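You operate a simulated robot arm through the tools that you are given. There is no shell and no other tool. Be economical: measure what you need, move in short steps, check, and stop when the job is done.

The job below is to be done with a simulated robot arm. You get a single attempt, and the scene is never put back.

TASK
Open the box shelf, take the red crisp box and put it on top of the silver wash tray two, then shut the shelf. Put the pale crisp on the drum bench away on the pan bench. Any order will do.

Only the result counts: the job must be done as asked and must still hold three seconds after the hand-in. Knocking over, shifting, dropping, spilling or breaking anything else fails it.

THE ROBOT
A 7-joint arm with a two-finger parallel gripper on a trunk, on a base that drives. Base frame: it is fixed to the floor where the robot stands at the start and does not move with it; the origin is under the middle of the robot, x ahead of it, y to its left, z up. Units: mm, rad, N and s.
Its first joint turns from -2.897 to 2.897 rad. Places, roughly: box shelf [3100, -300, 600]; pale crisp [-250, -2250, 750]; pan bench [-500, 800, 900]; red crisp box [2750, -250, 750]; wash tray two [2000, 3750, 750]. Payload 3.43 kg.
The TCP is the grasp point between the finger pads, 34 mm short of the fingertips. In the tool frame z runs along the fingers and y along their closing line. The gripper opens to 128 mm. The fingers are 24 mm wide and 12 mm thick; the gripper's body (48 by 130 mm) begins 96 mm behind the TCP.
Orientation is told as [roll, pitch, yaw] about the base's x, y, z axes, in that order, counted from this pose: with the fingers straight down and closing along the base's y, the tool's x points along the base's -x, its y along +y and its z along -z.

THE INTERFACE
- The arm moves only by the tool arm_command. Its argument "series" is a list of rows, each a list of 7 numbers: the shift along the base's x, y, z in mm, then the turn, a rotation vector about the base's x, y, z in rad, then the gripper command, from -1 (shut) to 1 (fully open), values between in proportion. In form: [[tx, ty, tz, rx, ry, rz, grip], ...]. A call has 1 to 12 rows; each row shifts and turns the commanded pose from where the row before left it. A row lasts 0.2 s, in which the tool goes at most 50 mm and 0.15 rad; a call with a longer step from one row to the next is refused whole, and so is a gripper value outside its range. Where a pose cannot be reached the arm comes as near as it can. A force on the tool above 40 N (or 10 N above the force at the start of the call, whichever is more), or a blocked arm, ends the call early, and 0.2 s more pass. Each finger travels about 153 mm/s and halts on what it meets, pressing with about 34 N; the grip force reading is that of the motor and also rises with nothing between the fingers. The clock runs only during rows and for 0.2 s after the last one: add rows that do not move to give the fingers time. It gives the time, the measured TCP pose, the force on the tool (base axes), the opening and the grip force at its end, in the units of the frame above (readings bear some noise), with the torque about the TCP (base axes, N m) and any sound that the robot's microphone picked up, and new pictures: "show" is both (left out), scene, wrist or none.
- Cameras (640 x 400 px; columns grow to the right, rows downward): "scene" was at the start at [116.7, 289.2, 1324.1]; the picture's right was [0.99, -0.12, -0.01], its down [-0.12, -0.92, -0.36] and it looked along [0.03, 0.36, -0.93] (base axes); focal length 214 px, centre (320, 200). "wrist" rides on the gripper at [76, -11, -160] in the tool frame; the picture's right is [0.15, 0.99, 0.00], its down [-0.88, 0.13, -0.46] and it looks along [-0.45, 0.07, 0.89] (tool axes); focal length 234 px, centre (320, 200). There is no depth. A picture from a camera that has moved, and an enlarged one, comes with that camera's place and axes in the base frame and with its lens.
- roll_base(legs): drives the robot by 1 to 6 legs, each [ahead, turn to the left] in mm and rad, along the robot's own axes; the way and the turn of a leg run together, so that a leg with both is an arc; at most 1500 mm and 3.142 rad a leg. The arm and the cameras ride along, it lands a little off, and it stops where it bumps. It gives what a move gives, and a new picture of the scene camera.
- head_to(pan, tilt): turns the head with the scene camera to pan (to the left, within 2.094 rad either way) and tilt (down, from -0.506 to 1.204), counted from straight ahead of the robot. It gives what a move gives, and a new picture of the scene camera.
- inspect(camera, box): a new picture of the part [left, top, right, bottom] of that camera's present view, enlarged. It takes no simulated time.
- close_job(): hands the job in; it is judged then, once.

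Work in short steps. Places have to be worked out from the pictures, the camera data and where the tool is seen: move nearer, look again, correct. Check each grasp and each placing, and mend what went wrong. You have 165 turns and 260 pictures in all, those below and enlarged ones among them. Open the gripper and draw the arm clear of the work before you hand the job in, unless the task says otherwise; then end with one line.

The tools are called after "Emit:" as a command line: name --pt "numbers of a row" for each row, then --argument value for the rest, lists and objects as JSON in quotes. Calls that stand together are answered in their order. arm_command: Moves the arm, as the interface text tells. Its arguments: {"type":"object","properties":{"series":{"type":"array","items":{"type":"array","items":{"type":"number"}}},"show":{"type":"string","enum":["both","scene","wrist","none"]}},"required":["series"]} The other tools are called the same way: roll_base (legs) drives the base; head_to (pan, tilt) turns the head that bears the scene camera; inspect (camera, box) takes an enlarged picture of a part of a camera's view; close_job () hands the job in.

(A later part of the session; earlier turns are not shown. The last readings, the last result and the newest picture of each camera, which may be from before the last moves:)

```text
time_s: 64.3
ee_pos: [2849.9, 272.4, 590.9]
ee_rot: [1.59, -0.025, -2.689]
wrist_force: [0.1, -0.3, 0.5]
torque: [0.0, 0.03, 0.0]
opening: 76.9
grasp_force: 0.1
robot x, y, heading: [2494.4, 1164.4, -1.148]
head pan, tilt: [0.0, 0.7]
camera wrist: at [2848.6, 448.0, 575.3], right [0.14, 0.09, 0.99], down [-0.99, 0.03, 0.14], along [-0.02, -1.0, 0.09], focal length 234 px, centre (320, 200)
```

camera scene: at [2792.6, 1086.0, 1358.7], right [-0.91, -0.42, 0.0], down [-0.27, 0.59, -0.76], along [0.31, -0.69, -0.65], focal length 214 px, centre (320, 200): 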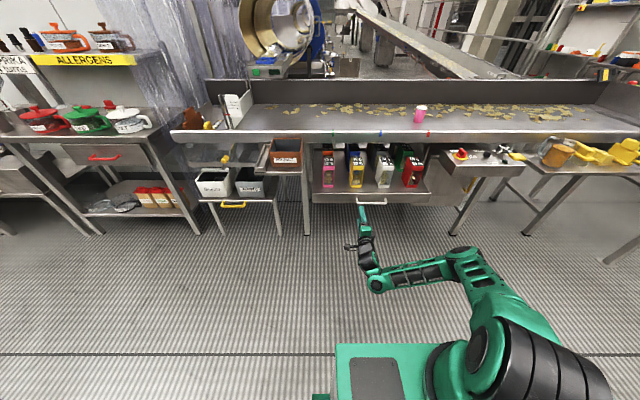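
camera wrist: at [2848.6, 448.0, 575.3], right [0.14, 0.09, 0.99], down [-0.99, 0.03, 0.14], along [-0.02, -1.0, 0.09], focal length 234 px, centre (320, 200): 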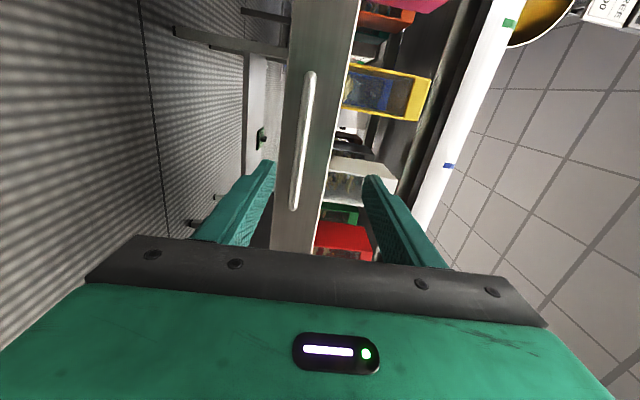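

The bar's centre is now near (2903, 145, 571). The tool is square to it, 137 mm out and 20 mm too high. I'll lower and advance 98 mm with the fingers partly open.

Emit:
arm_command --pt "0 0 -10 0 0 0 0.2" --pt "0 0 -10 0 0 0 0.2" --pt "10 -22 0 0 0 0 0.2" --pt "10 -22 0 0 0 0 0.2" --pt "10 -22 0 0 0 0 0.2" --pt "10 -22 0 0 0 0 0.2" --pt "0 0 0 0 0 0 0.2" --show "wrist"

```text
time_s: 65.9
ee_pos: [2890.5, 185.4, 570.4]
ee_rot: [1.59, -0.024, -2.688]
wrist_force: [-0.2, 0.0, -0.3]
torque: [0.02, 0.06, -0.03]
opening: 76.7
grasp_force: 0.0
robot x, y, heading: [2497.8, 1162.6, -1.145]
head pan, tilt: [0.0, 0.7]
camera wrist: at [2889.3, 362.0, 555.2], right [0.15, 0.09, 0.99], down [-0.99, 0.03, 0.14], along [-0.01, -1.0, 0.09], focal length 234 px, centre (320, 200)
```

wrist: 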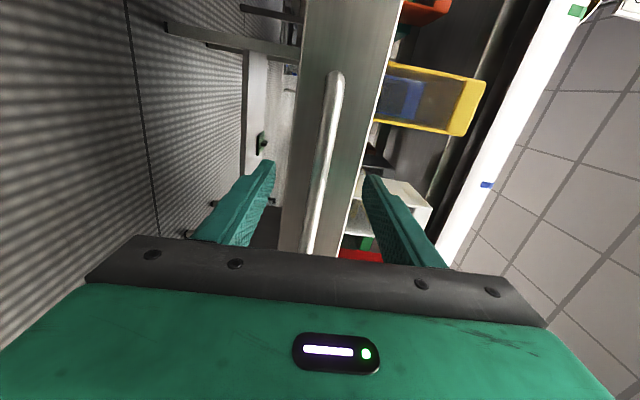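

The bar is centred between the fingers. I'll close on it.

Emit:
arm_command --pt "0 0 0 0 0 0 -0.4" --pt "0 0 0 0 0 0 -0.75" --pt "0 0 0 0 0 0 -0.85" --pt "0 0 0 0 0 0 -1" --pt "0 0 0 0 0 0 -1" --show "wrist"

```text
time_s: 67.1
ee_pos: [2890.2, 184.9, 568.7]
ee_rot: [1.587, -0.025, -2.69]
wrist_force: [-0.7, 0.5, -11.8]
torque: [0.76, -0.87, -0.24]
opening: 13.9
grasp_force: 44.8
robot x, y, heading: [2498.5, 1158.2, -1.143]
head pan, tilt: [0.0, 0.7]
camera wrist: at [2889.2, 362.5, 554.2], right [0.15, 0.09, 0.99], down [-0.99, 0.03, 0.14], along [-0.01, -1.0, 0.09], focal length 234 px, centre (320, 200)
```

wrist: 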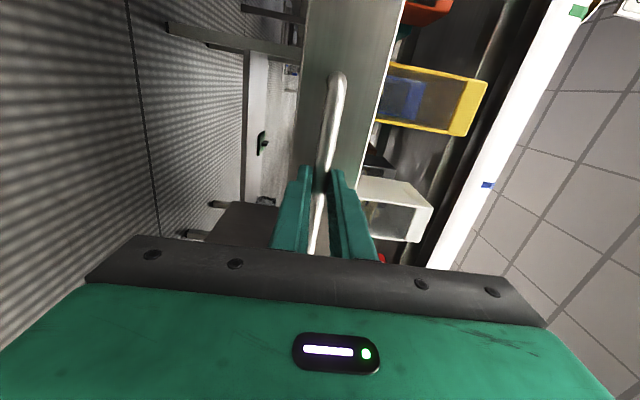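

The bar is gripped at 13.9 mm with little side load. I'll pull by backing the base up along the true drawer axis.

Emit:
roll_base --legs '[[-80, 0]]'

```text
time_s: 68.2
ee_pos: [2857.0, 258.3, 569.4]
ee_rot: [1.59, -0.025, -2.69]
wrist_force: [5.8, -11.9, -19.9]
torque: [0.89, -0.77, 0.07]
opening: 14.1
grasp_force: 44.6
robot x, y, heading: [2463.9, 1237.2, -1.144]
head pan, tilt: [0.0, 0.7]
camera scene: at [2758.3, 1159.0, 1358.7], right [-0.91, -0.42, 0.0], down [-0.27, 0.6, -0.76], along [0.32, -0.69, -0.66], focal length 214 px, centre (320, 200)
```

scene: 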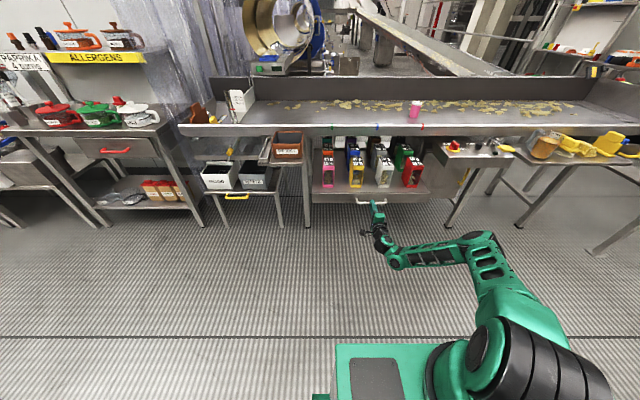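

That was smooth, and the drawer is out about 255 mm. I'll pull another 100 mm.

Emit:
roll_base --legs '[[-100, 0]]'

Emit:
inspect --camera "scene" --box '[240, 100, 480, 250]'

```text
time_s: 68.8
ee_pos: [2843.5, 285.4, 586.3]
ee_rot: [1.586, -0.05, -2.693]
wrist_force: [0.5, -0.4, -1.8]
torque: [-0.21, -0.12, -0.01]
opening: 0.0
grasp_force: 33.0
robot x, y, heading: [2463.5, 1235.9, -1.14]
head pan, tilt: [0.0, 0.7]
stopped in leg 1: the force on the tool passed its limit at 109 N (the readings are from after the stop); the commanded pose is now the measured one
camera scene: at [2757.6, 1160.1, 1358.8], right [-0.91, -0.42, 0.0], down [-0.27, 0.6, -0.76], along [0.32, -0.69, -0.66], focal length 214 px, centre (320, 200)
```

scene: 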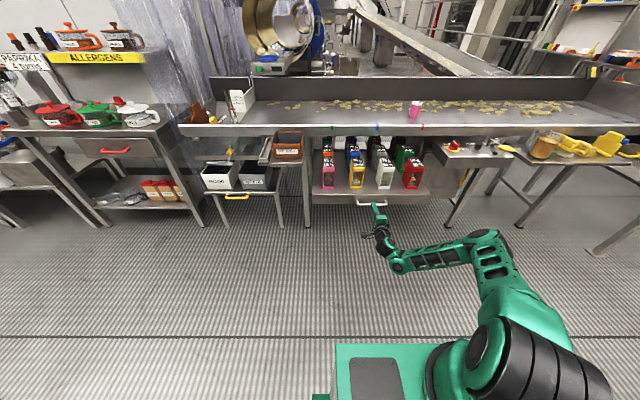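

```text
2.67 times, centred on (360, 175) of scene
camera zoom: at [2757.6, 1160.1, 1358.8], right [-0.91, -0.42, 0.0], down [-0.27, 0.6, -0.76], along [0.32, -0.69, -0.66], focal length 572 px, centre (213, 267)
```

zoom: 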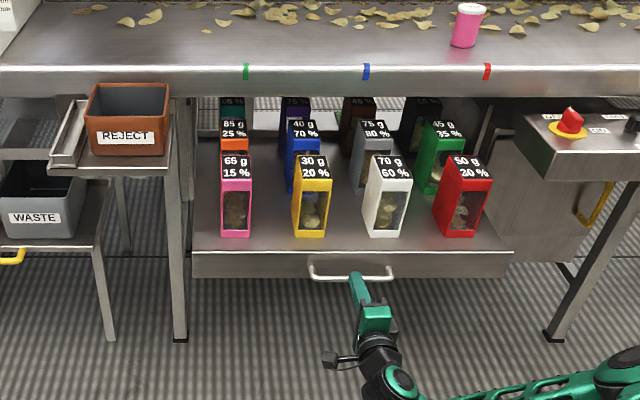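

The drawer has reached its end stop, about 280 mm out, and the bar slipped free cleanly with every box still standing. I'll back the base away and enlarge the view of the red box.

Emit:
roll_base --legs '[[-120, 0]]'

Emit:
inspect --camera "scene" --box '[370, 120, 450, 210]'

Emit:
arm_command --pt "0 0 20 -0.06 0.1297 0 -1" --pt "0 0 20 -0.06 0.1297 0 -1" --pt "0 0 20 -0.06 0.1297 0 -1" --pt "0 0 20 -0.06 0.1297 0 -1" --pt "0 0 20 -0.06 0.1297 0 -1" --pt "0 0 20 -0.06 0.1297 0 -1" --pt "0 0 20 -0.06 0.1297 0 -1" --pt "0 0 20 -0.06 0.1297 0 -1" --pt "0 0 20 -0.06 0.1297 0 -1" --pt "0 0 20 -0.06 0.1297 0 -1" --pt "0 0 20 -0.06 0.1297 0 -1" --show "wrist"

```text
time_s: 70.0
ee_pos: [2793.9, 396.4, 586.2]
ee_rot: [1.584, -0.05, -2.694]
wrist_force: [0.5, 0.0, 0.6]
torque: [-0.01, 0.02, 0.0]
opening: 0.0
grasp_force: 32.8
robot x, y, heading: [2414.5, 1344.6, -1.137]
head pan, tilt: [0.0, 0.7]
camera scene: at [2707.4, 1270.2, 1358.8], right [-0.91, -0.42, 0.0], down [-0.27, 0.6, -0.76], along [0.32, -0.69, -0.65], focal length 214 px, centre (320, 200)
```

scene: 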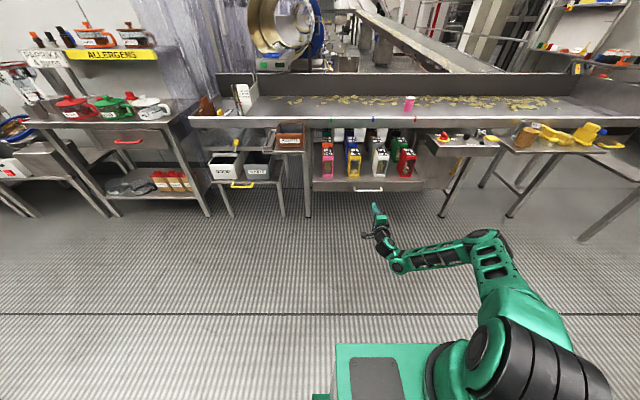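

```text
4.44 times, centred on (410, 165) of scene
camera zoom: at [2707.4, 1270.2, 1358.8], right [-0.91, -0.42, 0.0], down [-0.27, 0.6, -0.76], along [0.32, -0.69, -0.65], focal length 953 px, centre (-80, 356)
```

zoom: 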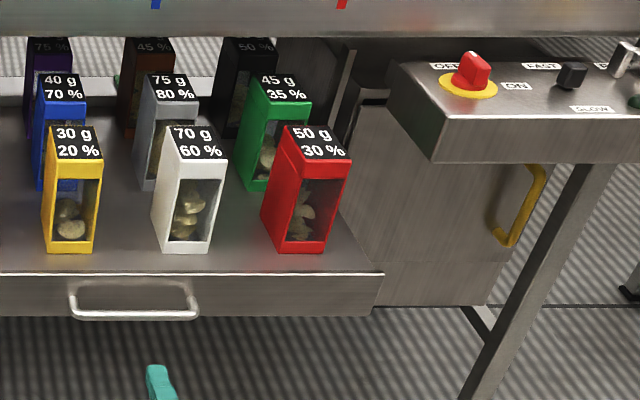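

```text
time_s: 72.4
ee_pos: [2791.2, 399.6, 819.1]
ee_rot: [-1.239, -1.516, 0.129]
wrist_force: [0.0, -0.1, -0.5]
torque: [-0.04, -0.02, -0.03]
opening: 0.1
grasp_force: 33.3
robot x, y, heading: [2414.3, 1347.7, -1.143]
head pan, tilt: [0.0, 0.7]
camera wrist: at [2706.7, 538.2, 748.1], right [0.88, 0.44, -0.2], down [-0.04, 0.47, 0.88], along [0.48, -0.77, 0.43], focal length 234 px, centre (320, 200)
```

wrist: 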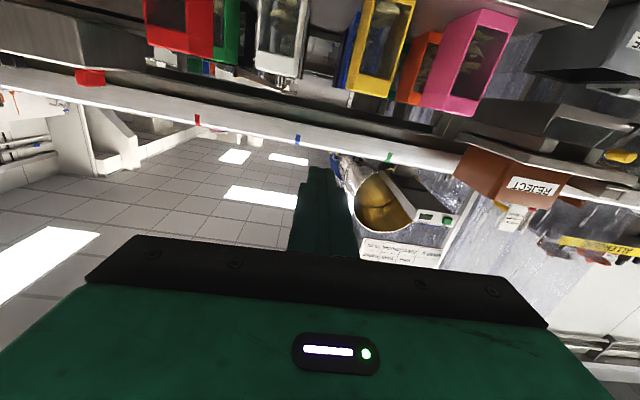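

The red box measures about 62 × 93 mm with its top near z 745, centred near (2708, -6). I'll bring the tool back to pointing down while drawing it in and raising it.

Emit:
arm_command --pt "-10 22 12 0.1297 0.06 0 -1" --pt "-10 22 12 0.1297 0.06 0 -1" --pt "-10 22 12 0.1297 0.06 0 -1" --pt "-10 22 12 0.1297 0.06 0 -1" --pt "-10 22 12 0.1297 0.06 0 -1" --pt "-10 22 12 0.1297 0.06 0 -0.5" --pt "-10 22 12 0.1297 0.06 0 0" --pt "-10 22 12 0.1297 0.06 0 0.5" --pt "-10 22 12 0.1297 0.06 0 0.8" --pt "-10 22 12 0.1297 0.06 0 0.8" --pt "-10 22 12 0.1297 0.06 0 0.8" --show "wrist"

```text
time_s: 74.8
ee_pos: [2679.3, 642.9, 951.9]
ee_rot: [0.03, 0.017, -1.088]
wrist_force: [0.5, 0.7, -0.1]
torque: [0.01, -0.01, 0.0]
opening: 115.3
grasp_force: 0.1
robot x, y, heading: [2411.9, 1347.0, -1.143]
head pan, tilt: [0.0, 0.7]
camera wrist: at [2632.7, 700.4, 1113.5], right [0.81, 0.59, 0.03], down [0.52, -0.73, 0.44], along [0.28, -0.34, -0.9], focal length 234 px, centre (320, 200)
```

wrist: 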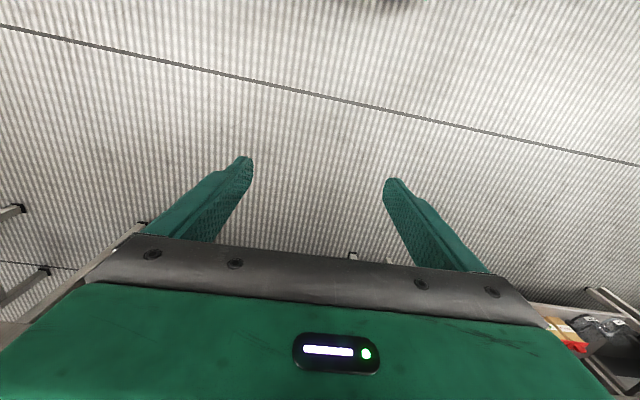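

The tool points down again at z 952. I'll drive ahead 530 mm so the red box falls within reach.

Emit:
roll_base --legs '[[530, 0]]'

Emit:
arm_command --pt "-30 -14 0 0 0 0 0.8" --pt "-30 -14 0 0 0 0 0.8" --pt "-30 -14 0 0 0 0 0.8" --pt "-30 -14 0 0 0 0 0.8" --pt "-30 -14 0 0 0 0 0.8" --pt "-30 -14 0 0 0 0 0.8"

```text
time_s: 78.0
ee_pos: [2895.4, 147.7, 952.2]
ee_rot: [0.027, 0.016, -1.098]
wrist_force: [0.0, 0.1, 0.5]
torque: [0.0, 0.01, 0.0]
opening: 115.0
grasp_force: 0.1
robot x, y, heading: [2635.0, 857.4, -1.156]
head pan, tilt: [0.0, 0.7]
camera scene: at [2929.1, 775.7, 1358.8], right [-0.91, -0.41, 0.0], down [-0.27, 0.6, -0.76], along [0.31, -0.69, -0.65], focal length 214 px, centre (320, 200)
```

scene: 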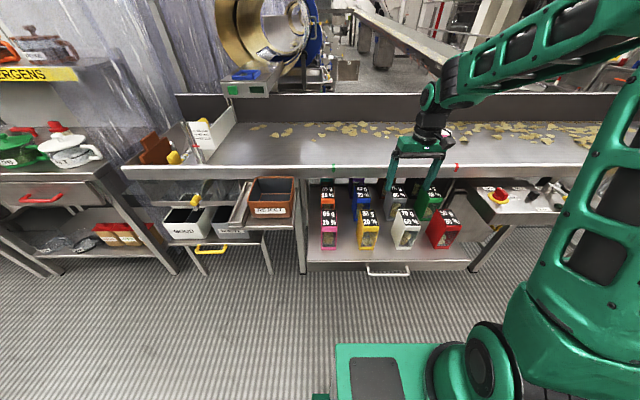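

```text
time_s: 79.4
ee_pos: [2710.9, 74.7, 960.4]
ee_rot: [0.027, 0.004, -1.097]
wrist_force: [-0.1, -0.3, -0.9]
torque: [-0.02, 0.03, 0.03]
opening: 115.4
grasp_force: 0.0
robot x, y, heading: [2633.6, 852.5, -1.151]
head pan, tilt: [0.0, 0.7]
camera scene: at [2929.2, 775.8, 1358.8], right [-0.91, -0.41, 0.0], down [-0.27, 0.6, -0.76], along [0.31, -0.69, -0.65], focal length 214 px, centre (320, 200)
camera wrist: at [2662.9, 135.9, 1120.5], right [0.81, 0.58, 0.03], down [0.51, -0.73, 0.46], along [0.29, -0.36, -0.89], focal length 234 px, centre (320, 200)
```

scene: 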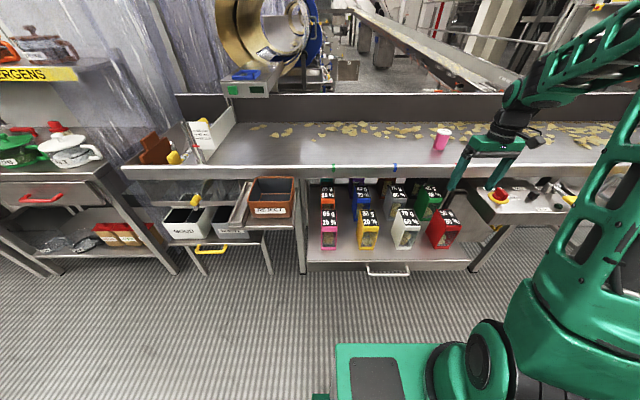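
wrist: 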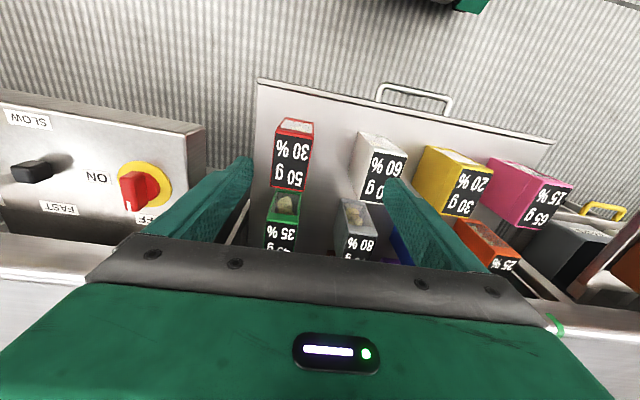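

The wrist view puts the red box's top centre at about (2708, 5), and the tool yaw suits it. I'll move over it with a 95 mm opening and check from a lower height.

Emit:
arm_command --pt "-1 -24 -20 0 0 -0.01 0.45" --pt "-1 -24 -30 0 0 -0.01 0.45" --pt "-1 -23 -30 0 0 -0.01 0.45" --pt "0 0 -30 0 0 0 0.45" --pt "0 0 0 0 0 0 0.45"

Emit:
inspect --camera "scene" --box '[380, 100, 540, 260]'

```text
time_s: 80.6
ee_pos: [2708.2, 6.1, 851.1]
ee_rot: [0.029, 0.004, -1.128]
wrist_force: [0.6, 0.1, -0.7]
torque: [-0.02, 0.01, -0.02]
opening: 92.8
grasp_force: 0.1
robot x, y, heading: [2634.4, 854.8, -1.149]
head pan, tilt: [0.0, 0.7]
camera scene: at [2929.1, 775.7, 1358.8], right [-0.91, -0.41, 0.0], down [-0.27, 0.6, -0.76], along [0.31, -0.69, -0.65], focal length 214 px, centre (320, 200)
camera wrist: at [2661.8, 67.5, 1011.3], right [0.83, 0.56, 0.03], down [0.48, -0.75, 0.46], along [0.28, -0.37, -0.89], focal length 234 px, centre (320, 200)
```

scene: 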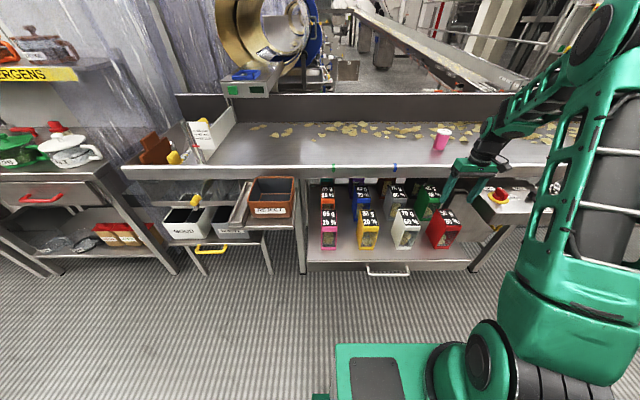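
wrist: 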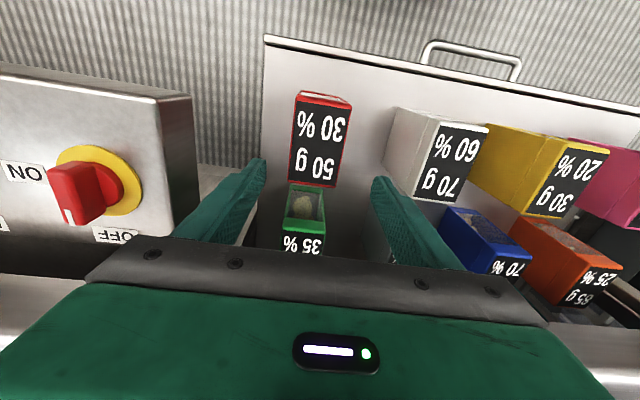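

```text
2.50 times, centred on (460, 180) of scene
camera zoom: at [2929.1, 775.7, 1358.8], right [-0.91, -0.41, 0.0], down [-0.27, 0.6, -0.76], along [0.31, -0.69, -0.65], focal length 536 px, centre (-30, 250)
```

zoom: 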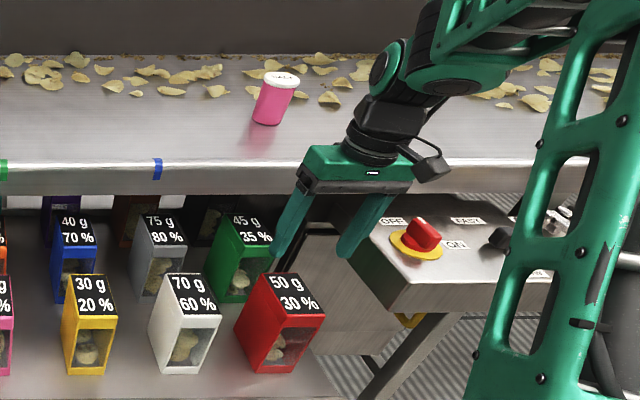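

The box is centred between the fingers. I'll shift 10 mm towards its middle, fine-tune the yaw and descend to z 700.

Emit:
arm_command --pt "-1 5 -20 0 0 0.015 0.45" --pt "0 5 -20 0 0 0.015 0.45" --pt "0 0 -20 0 0 0 0.45" --pt "0 0 -15 0 0 0 0.45" --pt "0 0 0 0 0 0 0.45"

Emit:
inspect --camera "scene" --box '[380, 130, 540, 270]'

```text
time_s: 81.8
ee_pos: [2706.9, 15.1, 775.7]
ee_rot: [0.027, 0.004, -1.1]
wrist_force: [-0.6, 0.8, -0.1]
torque: [-0.01, 0.01, 0.01]
opening: 92.8
grasp_force: 0.1
robot x, y, heading: [2630.7, 854.4, -1.154]
head pan, tilt: [0.0, 0.7]
camera scene: at [2929.1, 775.7, 1358.8], right [-0.91, -0.41, 0.0], down [-0.27, 0.6, -0.76], along [0.31, -0.69, -0.65], focal length 214 px, centre (320, 200)
camera wrist: at [2659.4, 75.8, 935.6], right [0.81, 0.58, 0.03], down [0.51, -0.73, 0.46], along [0.29, -0.36, -0.89], focal length 234 px, centre (320, 200)
```

scene: 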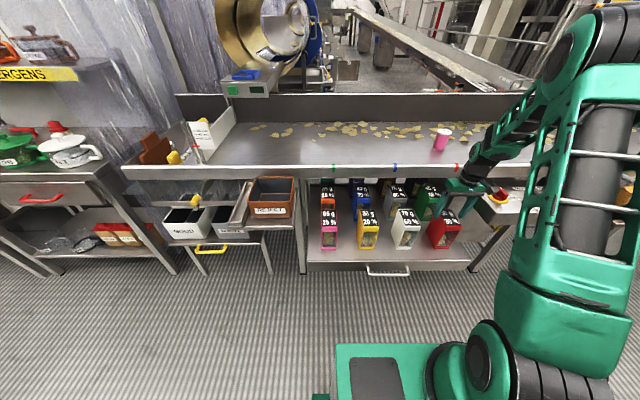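
wrist: 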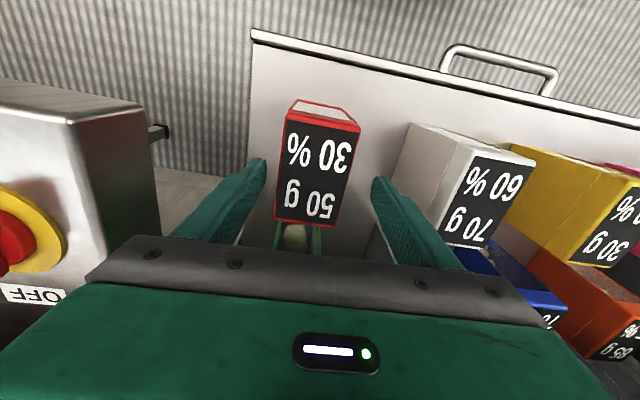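

```text
2.86 times, centred on (460, 200) of scene
camera zoom: at [2929.1, 775.7, 1358.8], right [-0.91, -0.41, 0.0], down [-0.27, 0.6, -0.76], along [0.31, -0.69, -0.65], focal length 613 px, centre (-80, 200)
```

zoom: 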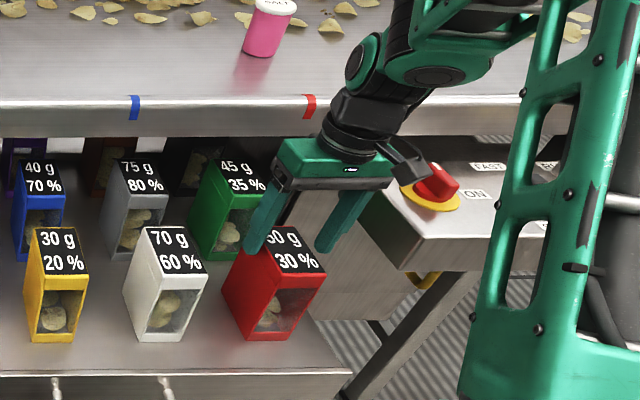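

It's well aligned over the box (centre about (2703, 15)). I'll descend to z 700 and close gently.

Emit:
arm_command --pt "-1 0 -20 0 0 0 0.45" --pt "-1 0 -20 0 0 0 0.45" --pt "-1 0 -20 0 0 0 0.45" --pt "0 0 -16 0 0 0 0.45" --pt "0 0 0 0 0 0 0.2" --pt "0 0 0 0 0 0 0" --pt "0 0 0 0 0 0 -0.1" --pt "0 0 0 0 0 0 -0.1"

```text
time_s: 83.6
ee_pos: [2704.1, 13.9, 700.1]
ee_rot: [0.028, 0.005, -1.098]
wrist_force: [-0.3, 0.2, 0.5]
torque: [-0.14, 0.13, -0.05]
opening: 61.5
grasp_force: 34.3
robot x, y, heading: [2640.4, 855.8, -1.148]
head pan, tilt: [0.0, 0.7]
camera scene: at [2929.1, 775.7, 1358.8], right [-0.91, -0.41, 0.0], down [-0.27, 0.6, -0.76], along [0.31, -0.69, -0.65], focal length 214 px, centre (320, 200)
camera wrist: at [2656.0, 74.8, 860.5], right [0.81, 0.58, 0.03], down [0.51, -0.73, 0.46], along [0.29, -0.36, -0.89], focal length 234 px, centre (320, 200)
```

scene: 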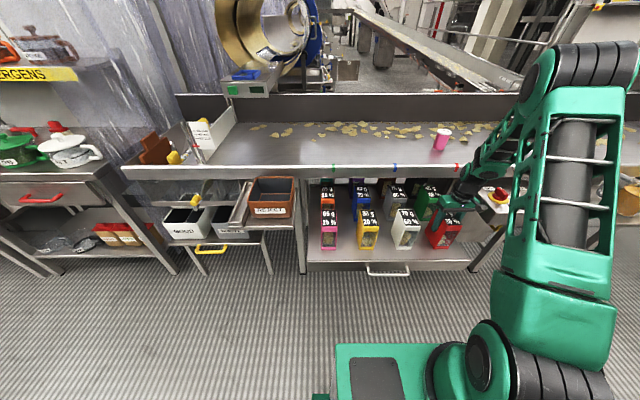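
wrist: 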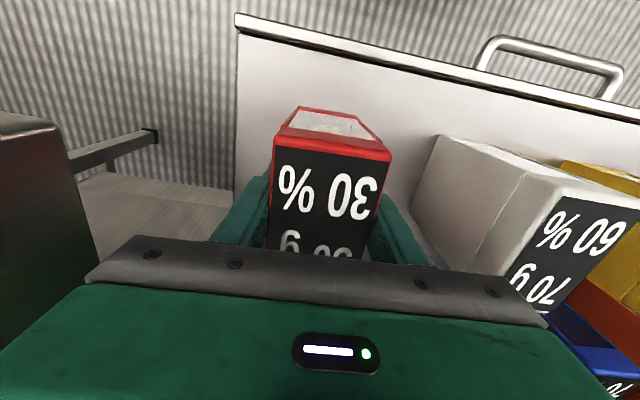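

The grip is firm at 61.5 mm. I'll lift straight up, and then draw back towards the robot.

Emit:
arm_command --pt "0 0 15 0 0 0 -0.15" --pt "0 0 25 0 0 0 -0.15" --pt "-4 9 35 0 0 0 -0.15" --pt "-8 18 35 0 0 0 -0.15" --pt "-8 18 35 0 0 0 -0.15" --pt "-8 18 35 0 0 0 -0.15" --pt "-8 18 30 0 0 0 -0.15" --pt "-8 18 20 0 0 0 -0.15"

```text
time_s: 85.4
ee_pos: [2658.2, 113.3, 932.5]
ee_rot: [0.028, 0.004, -1.099]
wrist_force: [-0.3, -0.8, -2.3]
torque: [0.03, 0.01, -0.04]
opening: 61.8
grasp_force: 34.2
robot x, y, heading: [2631.8, 855.9, -1.152]
head pan, tilt: [0.0, 0.7]
camera scene: at [2929.2, 775.1, 1358.8], right [-0.91, -0.41, 0.0], down [-0.27, 0.6, -0.76], along [0.31, -0.69, -0.65], focal length 214 px, centre (320, 200)
camera wrist: at [2611.9, 174.2, 1091.8], right [0.81, 0.58, 0.03], down [0.51, -0.73, 0.46], along [0.29, -0.36, -0.89], focal length 234 px, centre (320, 200)
```

scene: 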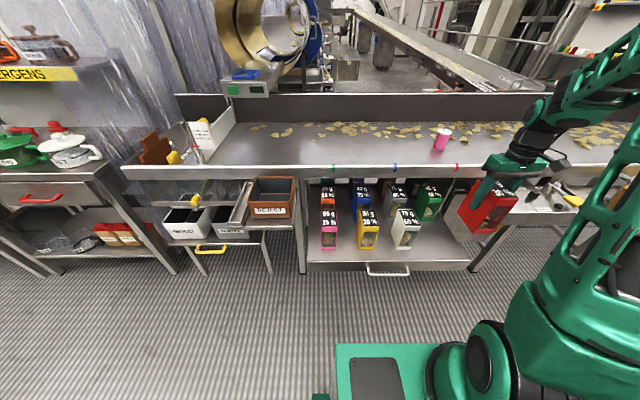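
wrist: 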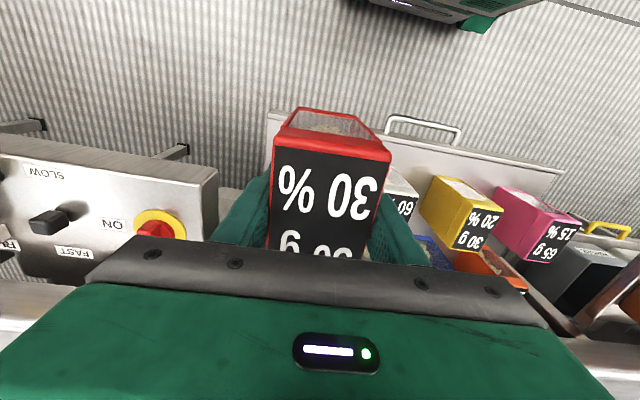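

The red box is in hand, and the drawer boxes still stand. I'll back away, turn along the corridor and look for the wash trays.

Emit:
roll_base --legs '[[-350, 0], [0, 1.57]]'

Emit:
head_to --pan 0.7 --tilt 0.35

```text
time_s: 92.0
ee_pos: [3234.7, 1186.0, 931.0]
ee_rot: [0.029, 0.005, 0.454]
wrist_force: [-0.9, 0.4, -0.6]
torque: [0.02, -0.01, 0.03]
opening: 54.7
grasp_force: 0.2
robot x, y, heading: [2501.1, 1153.3, 0.393]
head pan, tilt: [0.0, 0.7]
camera scene: at [2590.5, 1445.9, 1358.9], right [0.39, -0.92, 0.0], down [-0.6, -0.25, -0.76], along [0.7, 0.29, -0.65], focal length 214 px, centre (320, 200)
```

scene: 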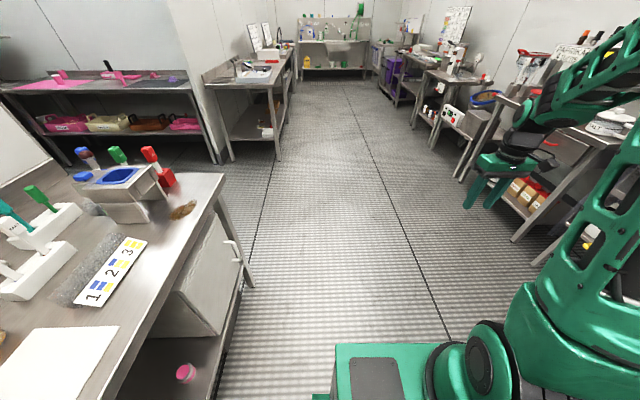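

```text
time_s: 93.0
ee_pos: [3224.9, 1178.0, 940.4]
ee_rot: [0.028, -0.009, 0.453]
wrist_force: [-0.4, 0.5, -0.4]
torque: [-0.02, 0.03, 0.0]
opening: 54.8
grasp_force: 0.0
robot x, y, heading: [2500.9, 1153.3, 0.399]
head pan, tilt: [0.7, 0.351]
camera scene: at [2555.1, 1495.8, 1390.4], right [0.89, -0.46, -0.01], down [-0.17, -0.31, -0.94], along [0.42, 0.83, -0.35], focal length 214 px, centre (320, 200)
```

scene: 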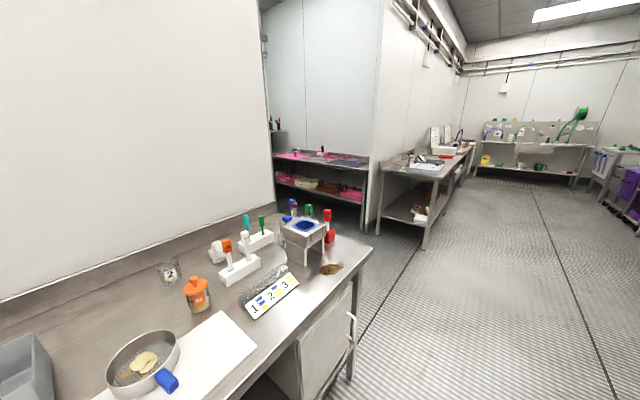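

The opening reads 54.7 mm with no force, so the box has slipped out of the hand. I must find it now, with the wrist view and a look behind.

Emit:
inspect --camera "wrist" --box '[0, 0, 640, 400]'

Emit:
head_to --pan -0.9 --tilt 0.8

Emit:
head_to --pan -1.8 --tilt 0.8

```text
1.00 times, centred on (320, 200) of wrist (not enlarged: the box is as wide or as high as the picture)
camera zoom: at [3162.7, 1131.4, 1099.3], right [-0.57, 0.82, 0.03], down [0.74, 0.49, 0.47], along [0.37, 0.28, -0.88], focal length 234 px, centre (320, 200)
```

zoom: 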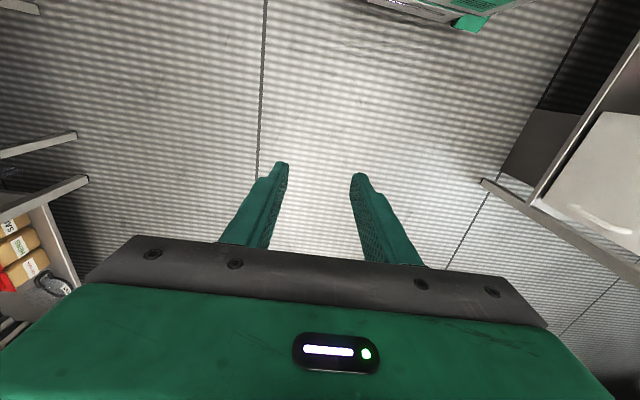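

```text
time_s: 94.7
ee_pos: [3225.1, 1178.8, 940.4]
ee_rot: [0.028, -0.009, 0.455]
wrist_force: [0.3, 0.3, -0.2]
torque: [0.02, 0.01, -0.03]
opening: 54.6
grasp_force: 0.0
robot x, y, heading: [2501.2, 1154.9, 0.395]
head pan, tilt: [-0.901, 0.799]
camera scene: at [2582.9, 1373.9, 1351.1], right [-0.48, -0.88, 0.01], down [-0.64, 0.34, -0.69], along [0.6, -0.34, -0.72], focal length 214 px, centre (320, 200)
```

scene: 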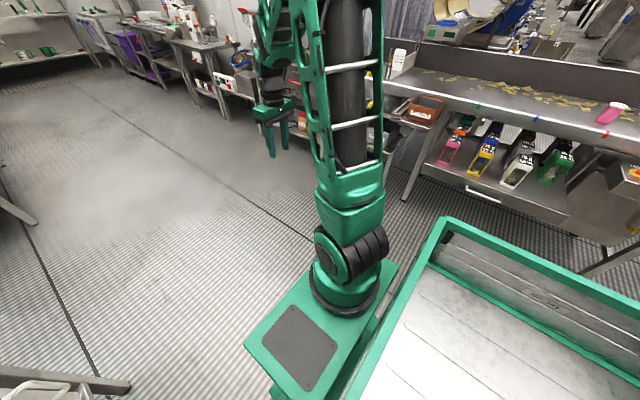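

```text
time_s: 95.9
ee_pos: [3224.8, 1178.5, 940.7]
ee_rot: [0.029, -0.009, 0.454]
wrist_force: [-0.6, -0.3, 0.6]
torque: [-0.01, 0.03, 0.0]
opening: 54.5
grasp_force: 0.1
robot x, y, heading: [2498.2, 1153.8, 0.402]
head pan, tilt: [-1.799, 0.799]
camera scene: at [2525.7, 1333.3, 1352.0], right [-0.99, -0.17, 0.01], down [-0.13, 0.7, -0.7], along [0.11, -0.69, -0.71], focal length 214 px, centre (320, 200)
```

scene: 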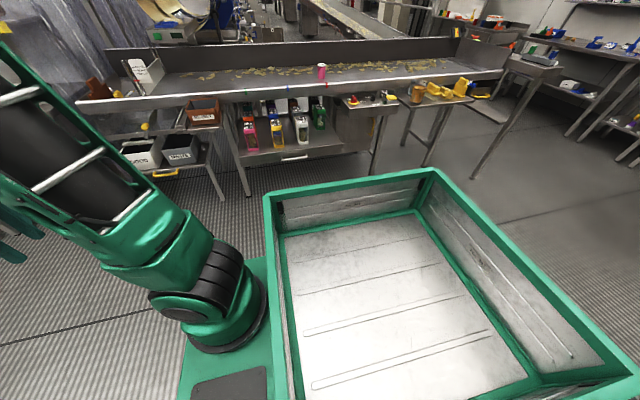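

The box isn't in view yet. The robot's body and tub hide the floor to the right, so I'll look there at other pans.

Emit:
head_to --pan -1.35 --tilt 0.6

Emit:
head_to --pan -0.45 --tilt 0.9

Emit:
head_to --pan 0.1 --tilt 0.5

```text
time_s: 96.8
ee_pos: [3224.5, 1179.2, 941.0]
ee_rot: [0.029, -0.009, 0.452]
wrist_force: [-0.1, -0.6, -0.4]
torque: [0.01, 0.0, 0.0]
opening: 54.5
grasp_force: 0.1
robot x, y, heading: [2504.2, 1153.7, 0.398]
head pan, tilt: [-1.349, 0.6]
camera scene: at [2563.6, 1340.8, 1368.3], right [-0.81, -0.58, 0.01], down [-0.34, 0.46, -0.82], along [0.47, -0.68, -0.57], focal length 214 px, centre (320, 200)
```

scene: 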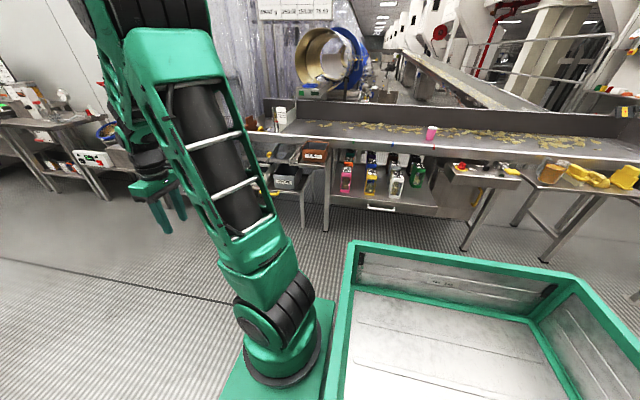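

```text
time_s: 98.0
ee_pos: [3225.5, 1179.9, 939.2]
ee_rot: [0.028, -0.01, 0.454]
wrist_force: [0.4, -0.3, 0.1]
torque: [0.03, -0.03, -0.01]
opening: 54.3
grasp_force: 0.0
robot x, y, heading: [2504.3, 1151.4, 0.403]
head pan, tilt: [-0.45, 0.901]
camera scene: at [2587.4, 1408.7, 1342.9], right [-0.05, -1.0, 0.01], down [-0.79, 0.04, -0.61], along [0.61, -0.04, -0.79], focal length 214 px, centre (320, 200)
```

scene: 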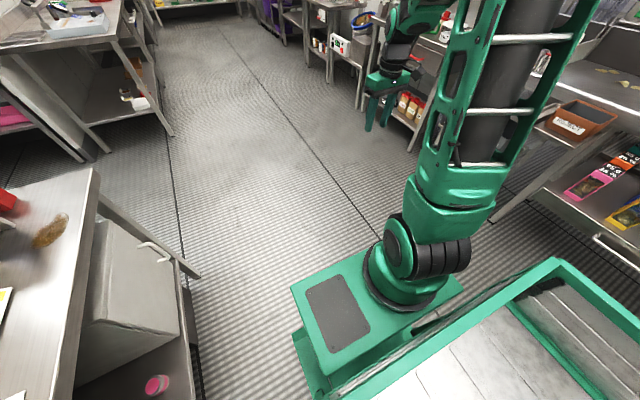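

```text
time_s: 99.0
ee_pos: [3223.5, 1179.4, 940.6]
ee_rot: [0.027, -0.008, 0.454]
wrist_force: [-0.9, 0.4, -0.3]
torque: [-0.01, -0.01, 0.0]
opening: 54.3
grasp_force: 0.0
robot x, y, heading: [2502.2, 1153.3, 0.396]
head pan, tilt: [0.099, 0.499]
camera scene: at [2592.4, 1456.2, 1376.4], right [0.48, -0.88, 0.0], down [-0.43, -0.23, -0.87], along [0.77, 0.42, -0.49], focal length 214 px, centre (320, 200)
```

scene: 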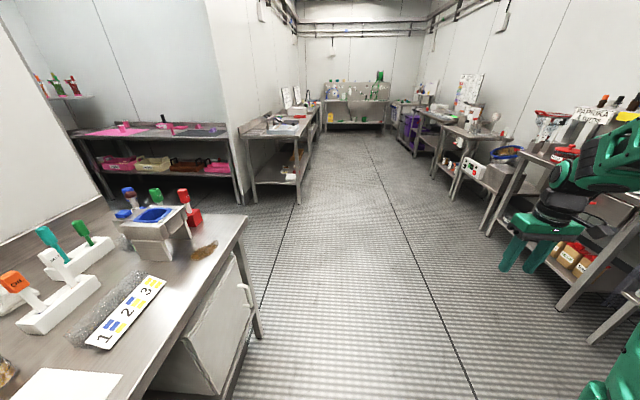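

The floor between the robot and the drawer is hidden by the tub. I'll swing the arm to the right and search there with the wrist camera.

Emit:
arm_command --pt "-16.2 -43 0 0 0 -0.065 0" --pt "-16.2 -43 0 0 0 -0.065 0" --pt "-16.2 -43 0 0 0 -0.065 0" --pt "-16.2 -43 0 0 0 -0.065 0" --pt "-16.2 -43 0 0 0 -0.065 0" --pt "-16.2 -43 0 0 0 -0.065 0" --pt "-16.2 -43 0 0 0 -0.065 0" --pt "-16.2 -43 0 0 0 -0.065 0" --pt "-16.2 -43 0 0 0 -0.065 0" --pt "-16.2 -43 0 0 0 -0.065 0" --pt "-16.2 -43 0 0 0 -0.065 0" --pt "-16.2 -43 0 0 0 -0.065 0" --show "wrist"

Emit:
arm_command --pt "-42.8 -19.2 0 0 0 -0.065 0" --pt "-42.8 -19.2 0 0 0 -0.065 0" --pt "-42.8 -19.2 0 0 0 -0.065 0" --pt "-42.8 -19.2 0 0 0 -0.065 0" --pt "-42.8 -19.2 0 0 0 -0.065 0" --pt "-42.8 -19.2 0 0 0 -0.065 0" --pt "-42.8 -19.2 0 0 0 -0.065 0" --pt "-42.8 -19.2 0 0 0 -0.065 0" --pt "-42.8 -19.2 0 0 0 -0.065 0" --pt "-42.8 -19.2 0 0 0 -0.065 0" --pt "-42.8 -19.2 0 0 0 -0.065 0" --pt "-42.8 -19.2 0 0 0 -0.065 0" --show "wrist"

```text
time_s: 101.6
ee_pos: [3036.0, 640.3, 941.6]
ee_rot: [0.027, -0.011, -0.324]
wrist_force: [1.5, 0.6, 0.4]
torque: [-0.07, 0.08, 0.0]
opening: 64.1
grasp_force: 0.1
robot x, y, heading: [2501.6, 1152.3, 0.395]
head pan, tilt: [0.099, 0.499]
camera wrist: at [2959.6, 650.6, 1100.8], right [0.18, 0.98, 0.03], down [0.87, -0.17, 0.47], along [0.46, -0.06, -0.88], focal length 234 px, centre (320, 200)
```

wrist: 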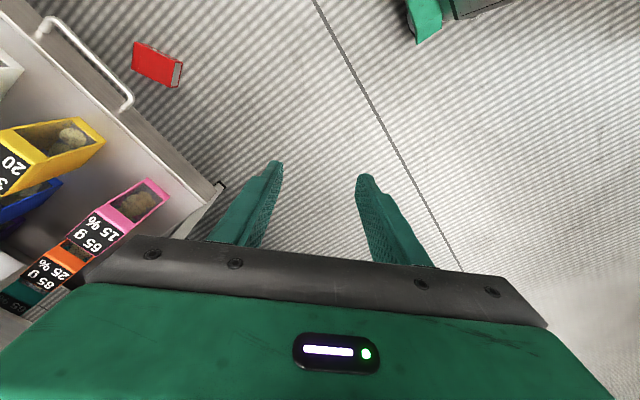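

```text
time_s: 103.6
ee_pos: [2651.0, 469.4, 939.1]
ee_rot: [0.037, -0.016, -0.894]
wrist_force: [-2.8, 1.9, 2.4]
torque: [-0.23, -0.35, -0.02]
opening: 64.0
grasp_force: 0.1
robot x, y, heading: [2507.7, 1151.6, 0.396]
head pan, tilt: [0.099, 0.499]
stopped in row 9: the arm was blocked; the commanded pose is now the measured one
camera wrist: at [2588.5, 520.3, 1097.5], right [0.68, 0.73, 0.04], down [0.63, -0.61, 0.48], along [0.37, -0.3, -0.88], focal length 234 px, centre (320, 200)
```

wrist: 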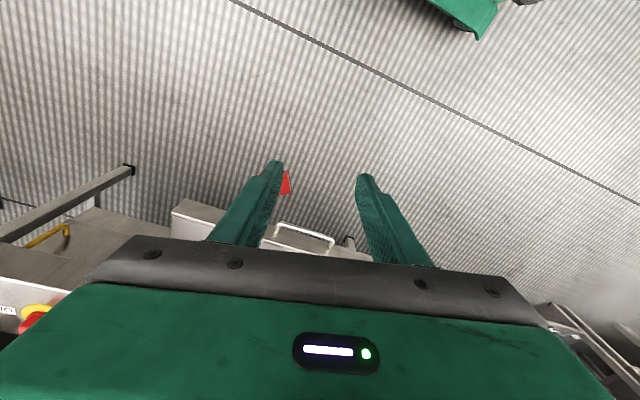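

The red box lies on the floor under the open drawer, at about (2820, 75). The drawer has to be shut anyway, and that frees the space above the box. I'll swing the arm back to the front and face the drawer.

Emit:
arm_command --pt "42 18 0 0 0 0.065 0" --pt "42 18 0 0 0 0.065 0" --pt "42 18 0 0 0 0.065 0" --pt "42 18 0 0 0 0.065 0" --pt "42 18 0 0 0 0.065 0" --pt "42 18 0 0 0 0.065 0" --pt "42 18 0 0 0 0.065 0" --pt "42 18 0 0 0 0.065 0" --pt "42 25 0 0 0 0.065 0" --show "none"

Emit:
arm_command --pt "14 43 0 0 0 0.065 0" --pt "14 43 0 0 0 0.065 0" --pt "14 43 0 0 0 0.065 0" --pt "14 43 0 0 0 0.065 0" --pt "14 43 0 0 0 0.065 0" --pt "14 43 0 0 0 0.065 0" --pt "14 43 0 0 0 0.065 0" --pt "14 43 0 0 0 0.065 0" --pt "14 43 0 0 0 0.065 0" --pt "14 43 0 0 0 0.065 0" --pt "14 43 0 0 0 0.065 -1" --pt "0 43 0 0 0 0.065 -1" --show "none"

Emit:
roll_base --legs '[[0, -1.535]]'

Emit:
head_to --pan -0.1 --tilt 0.75

```text
time_s: 105.6
ee_pos: [3032.4, 644.1, 937.9]
ee_rot: [0.039, -0.014, -0.307]
wrist_force: [-1.4, -0.5, -0.1]
torque: [0.06, -0.02, 0.01]
opening: 63.8
grasp_force: 0.1
robot x, y, heading: [2502.6, 1153.3, 0.399]
head pan, tilt: [0.099, 0.499]
```

```text
time_s: 108.2
ee_pos: [3186.4, 1157.7, 939.4]
ee_rot: [0.041, -0.014, 0.472]
wrist_force: [0.3, -0.5, 0.2]
torque: [0.03, -0.01, -0.01]
opening: 0.0
grasp_force: 33.1
robot x, y, heading: [2504.1, 1152.3, 0.397]
head pan, tilt: [0.099, 0.499]
```

```text
time_s: 112.7
ee_pos: [2549.0, 468.2, 940.9]
ee_rot: [0.041, -0.014, -1.036]
wrist_force: [-1.0, -0.1, 0.3]
torque: [-0.01, 0.0, 0.0]
opening: 0.0
grasp_force: 32.8
robot x, y, heading: [2525.7, 1161.1, -1.116]
head pan, tilt: [0.099, 0.499]
camera scene: at [2829.8, 1092.2, 1376.5], right [-0.85, -0.53, 0.0], down [-0.26, 0.42, -0.87], along [0.46, -0.74, -0.49], focal length 214 px, centre (320, 200)
```

scene: 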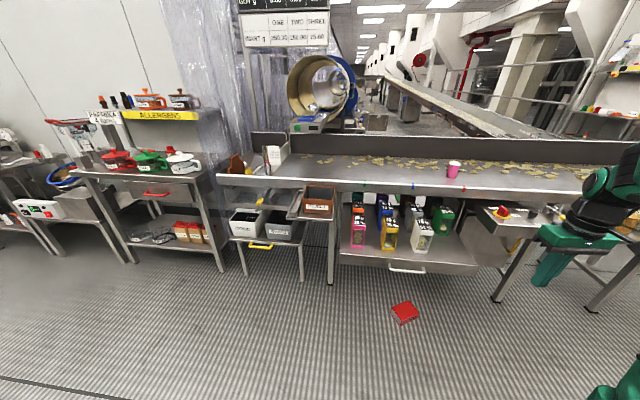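

```text
time_s: 113.5
ee_pos: [2544.0, 479.9, 947.9]
ee_rot: [0.038, -0.027, -1.038]
wrist_force: [0.0, -0.3, -0.4]
torque: [-0.02, -0.02, 0.03]
opening: 0.3
grasp_force: 33.0
robot x, y, heading: [2519.0, 1160.6, -1.115]
head pan, tilt: [-0.099, 0.75]
camera scene: at [2810.8, 1091.8, 1354.7], right [-0.94, -0.35, 0.0], down [-0.24, 0.65, -0.72], along [0.25, -0.68, -0.69], focal length 214 px, centre (320, 200)
```

scene: 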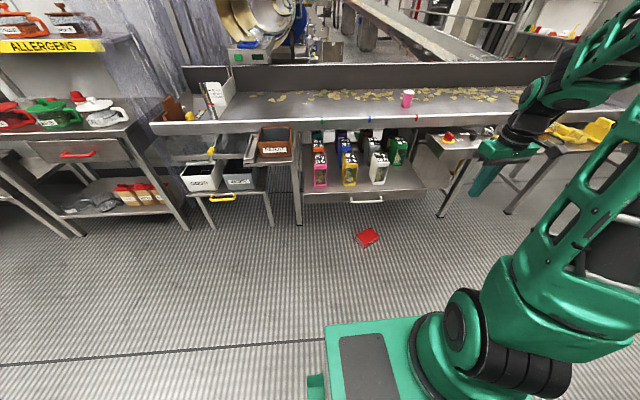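

I'll enlarge the floor box to see how it lies and whether it's intact.

Emit:
inspect --camera "scene" --box '[290, 120, 450, 260]'

```text
2.86 times, centred on (370, 190) of scene
camera zoom: at [2810.8, 1091.8, 1354.7], right [-0.94, -0.35, 0.0], down [-0.24, 0.65, -0.72], along [0.25, -0.68, -0.69], focal length 613 px, centre (177, 229)
```

zoom: 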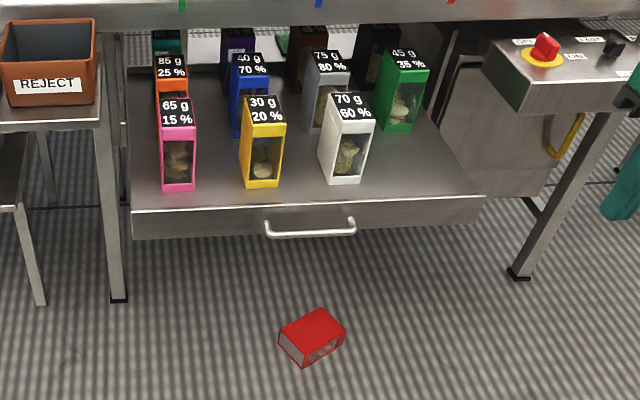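

The box lies flat, intact and reachable from above once the drawer is shut. I'll level the closed gripper in front of the drawer plate, left of the handle, so I can push it in.

Emit:
arm_command --pt "31.2 -7.4 -31 -0.1187 -0.055 -0.008 -1" --pt "31.2 -7.4 -31 -0.1187 -0.055 -0.008 -1" --pt "31.2 -7.4 -31 -0.1187 -0.055 -0.008 -1" --pt "31.2 -7.4 -31 -0.1187 -0.055 -0.008 -1" --pt "31.2 -7.4 -31 -0.1187 -0.055 -0.008 -1" --pt "31.2 -7.4 -31 -0.1187 -0.055 -0.008 -1" --pt "31.2 -7.4 -31 -0.1187 -0.055 -0.008 -1" --pt "31.2 -7.4 -31 -0.1187 -0.055 -0.008 -1" --pt "31.2 -7.4 -31 -0.1187 -0.055 -0.008 -1" --pt "31.2 -7.4 -31 -0.1187 -0.055 -0.008 -1" --pt "31.2 -7.4 -31 -0.1187 -0.055 -0.008 -1" --pt "31.2 -7.4 -31 -0.1187 -0.055 -0.008 -1"

```text
time_s: 116.1
ee_pos: [2904.8, 394.5, 573.7]
ee_rot: [-0.967, -1.516, -0.194]
wrist_force: [0.2, -1.6, 0.1]
torque: [-0.03, 0.0, 0.03]
opening: 0.3
grasp_force: 33.0
out of reach, approached as far as the arm can: row 6
robot x, y, heading: [2520.2, 1160.6, -1.116]
head pan, tilt: [-0.099, 0.75]
camera scene: at [2810.7, 1092.0, 1354.6], right [-0.94, -0.35, 0.0], down [-0.24, 0.65, -0.72], along [0.25, -0.68, -0.69], focal length 214 px, centre (320, 200)
camera wrist: at [2828.1, 537.9, 504.3], right [0.9, 0.4, -0.19], down [-0.01, 0.46, 0.89], along [0.44, -0.79, 0.42], focal length 234 px, centre (320, 200)
```

scene: 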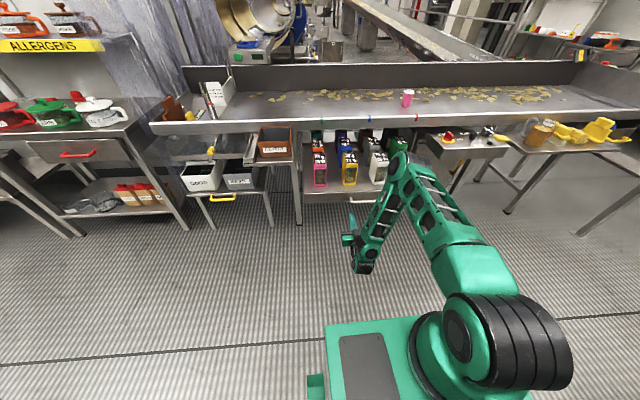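
wrist: 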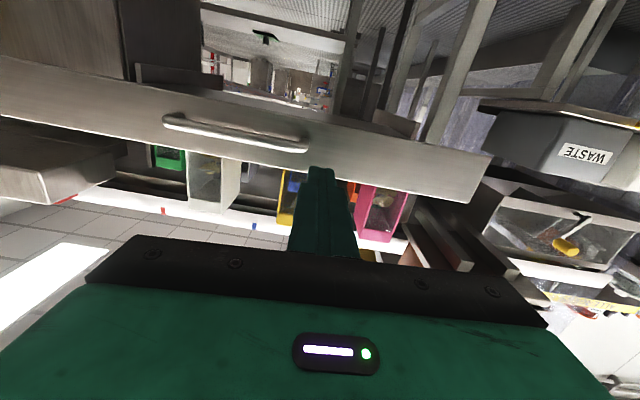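

The gripper is level at mid-plate height, just left of the handle. I'll shift 25 mm more to the left, then drive ahead to push.

Emit:
arm_command --pt "23 10.5 0 0 0 0 -1" --pt "0 0 0 0 0 0 -1" --show "none"

Emit:
roll_base --legs '[[120, 0]]'

Emit:
inspect --camera "wrist" --box '[0, 0, 640, 400]'

```text
time_s: 116.7
ee_pos: [2930.3, 405.3, 575.5]
ee_rot: [-0.927, -1.512, -0.231]
wrist_force: [0.3, -0.3, 0.1]
torque: [0.0, 0.02, 0.0]
opening: 0.0
grasp_force: 33.5
robot x, y, heading: [2519.9, 1160.2, -1.116]
head pan, tilt: [-0.099, 0.75]
```

```text
time_s: 118.0
ee_pos: [2983.5, 297.0, 575.7]
ee_rot: [-0.915, -1.513, -0.245]
wrist_force: [-8.0, 11.9, 1.6]
torque: [-0.16, -0.14, 0.0]
opening: 0.0
grasp_force: 33.1
robot x, y, heading: [2578.7, 1050.3, -1.114]
head pan, tilt: [-0.099, 0.75]
camera scene: at [2864.4, 982.7, 1354.7], right [-0.94, -0.35, 0.0], down [-0.24, 0.65, -0.72], along [0.25, -0.68, -0.69], focal length 214 px, centre (320, 200)
```

scene: 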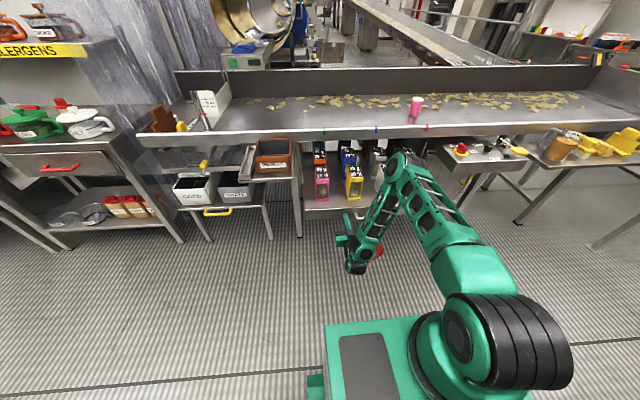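

```text
1.00 times, centred on (320, 200) of wrist (not enlarged: the box is as wide or as high as the picture)
camera zoom: at [2905.7, 440.1, 505.5], right [0.9, 0.4, -0.19], down [-0.01, 0.46, 0.89], along [0.44, -0.8, 0.42], focal length 234 px, centre (320, 200)
```

zoom: 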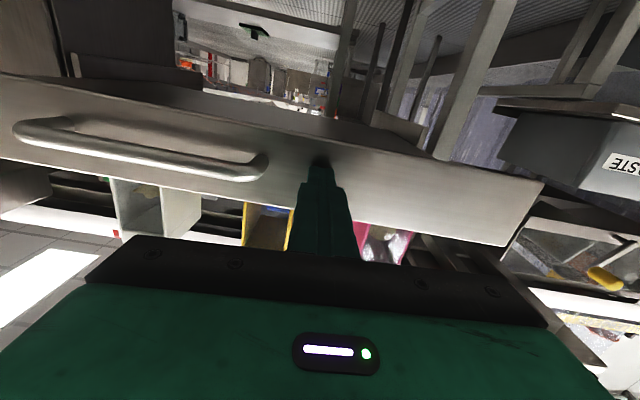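

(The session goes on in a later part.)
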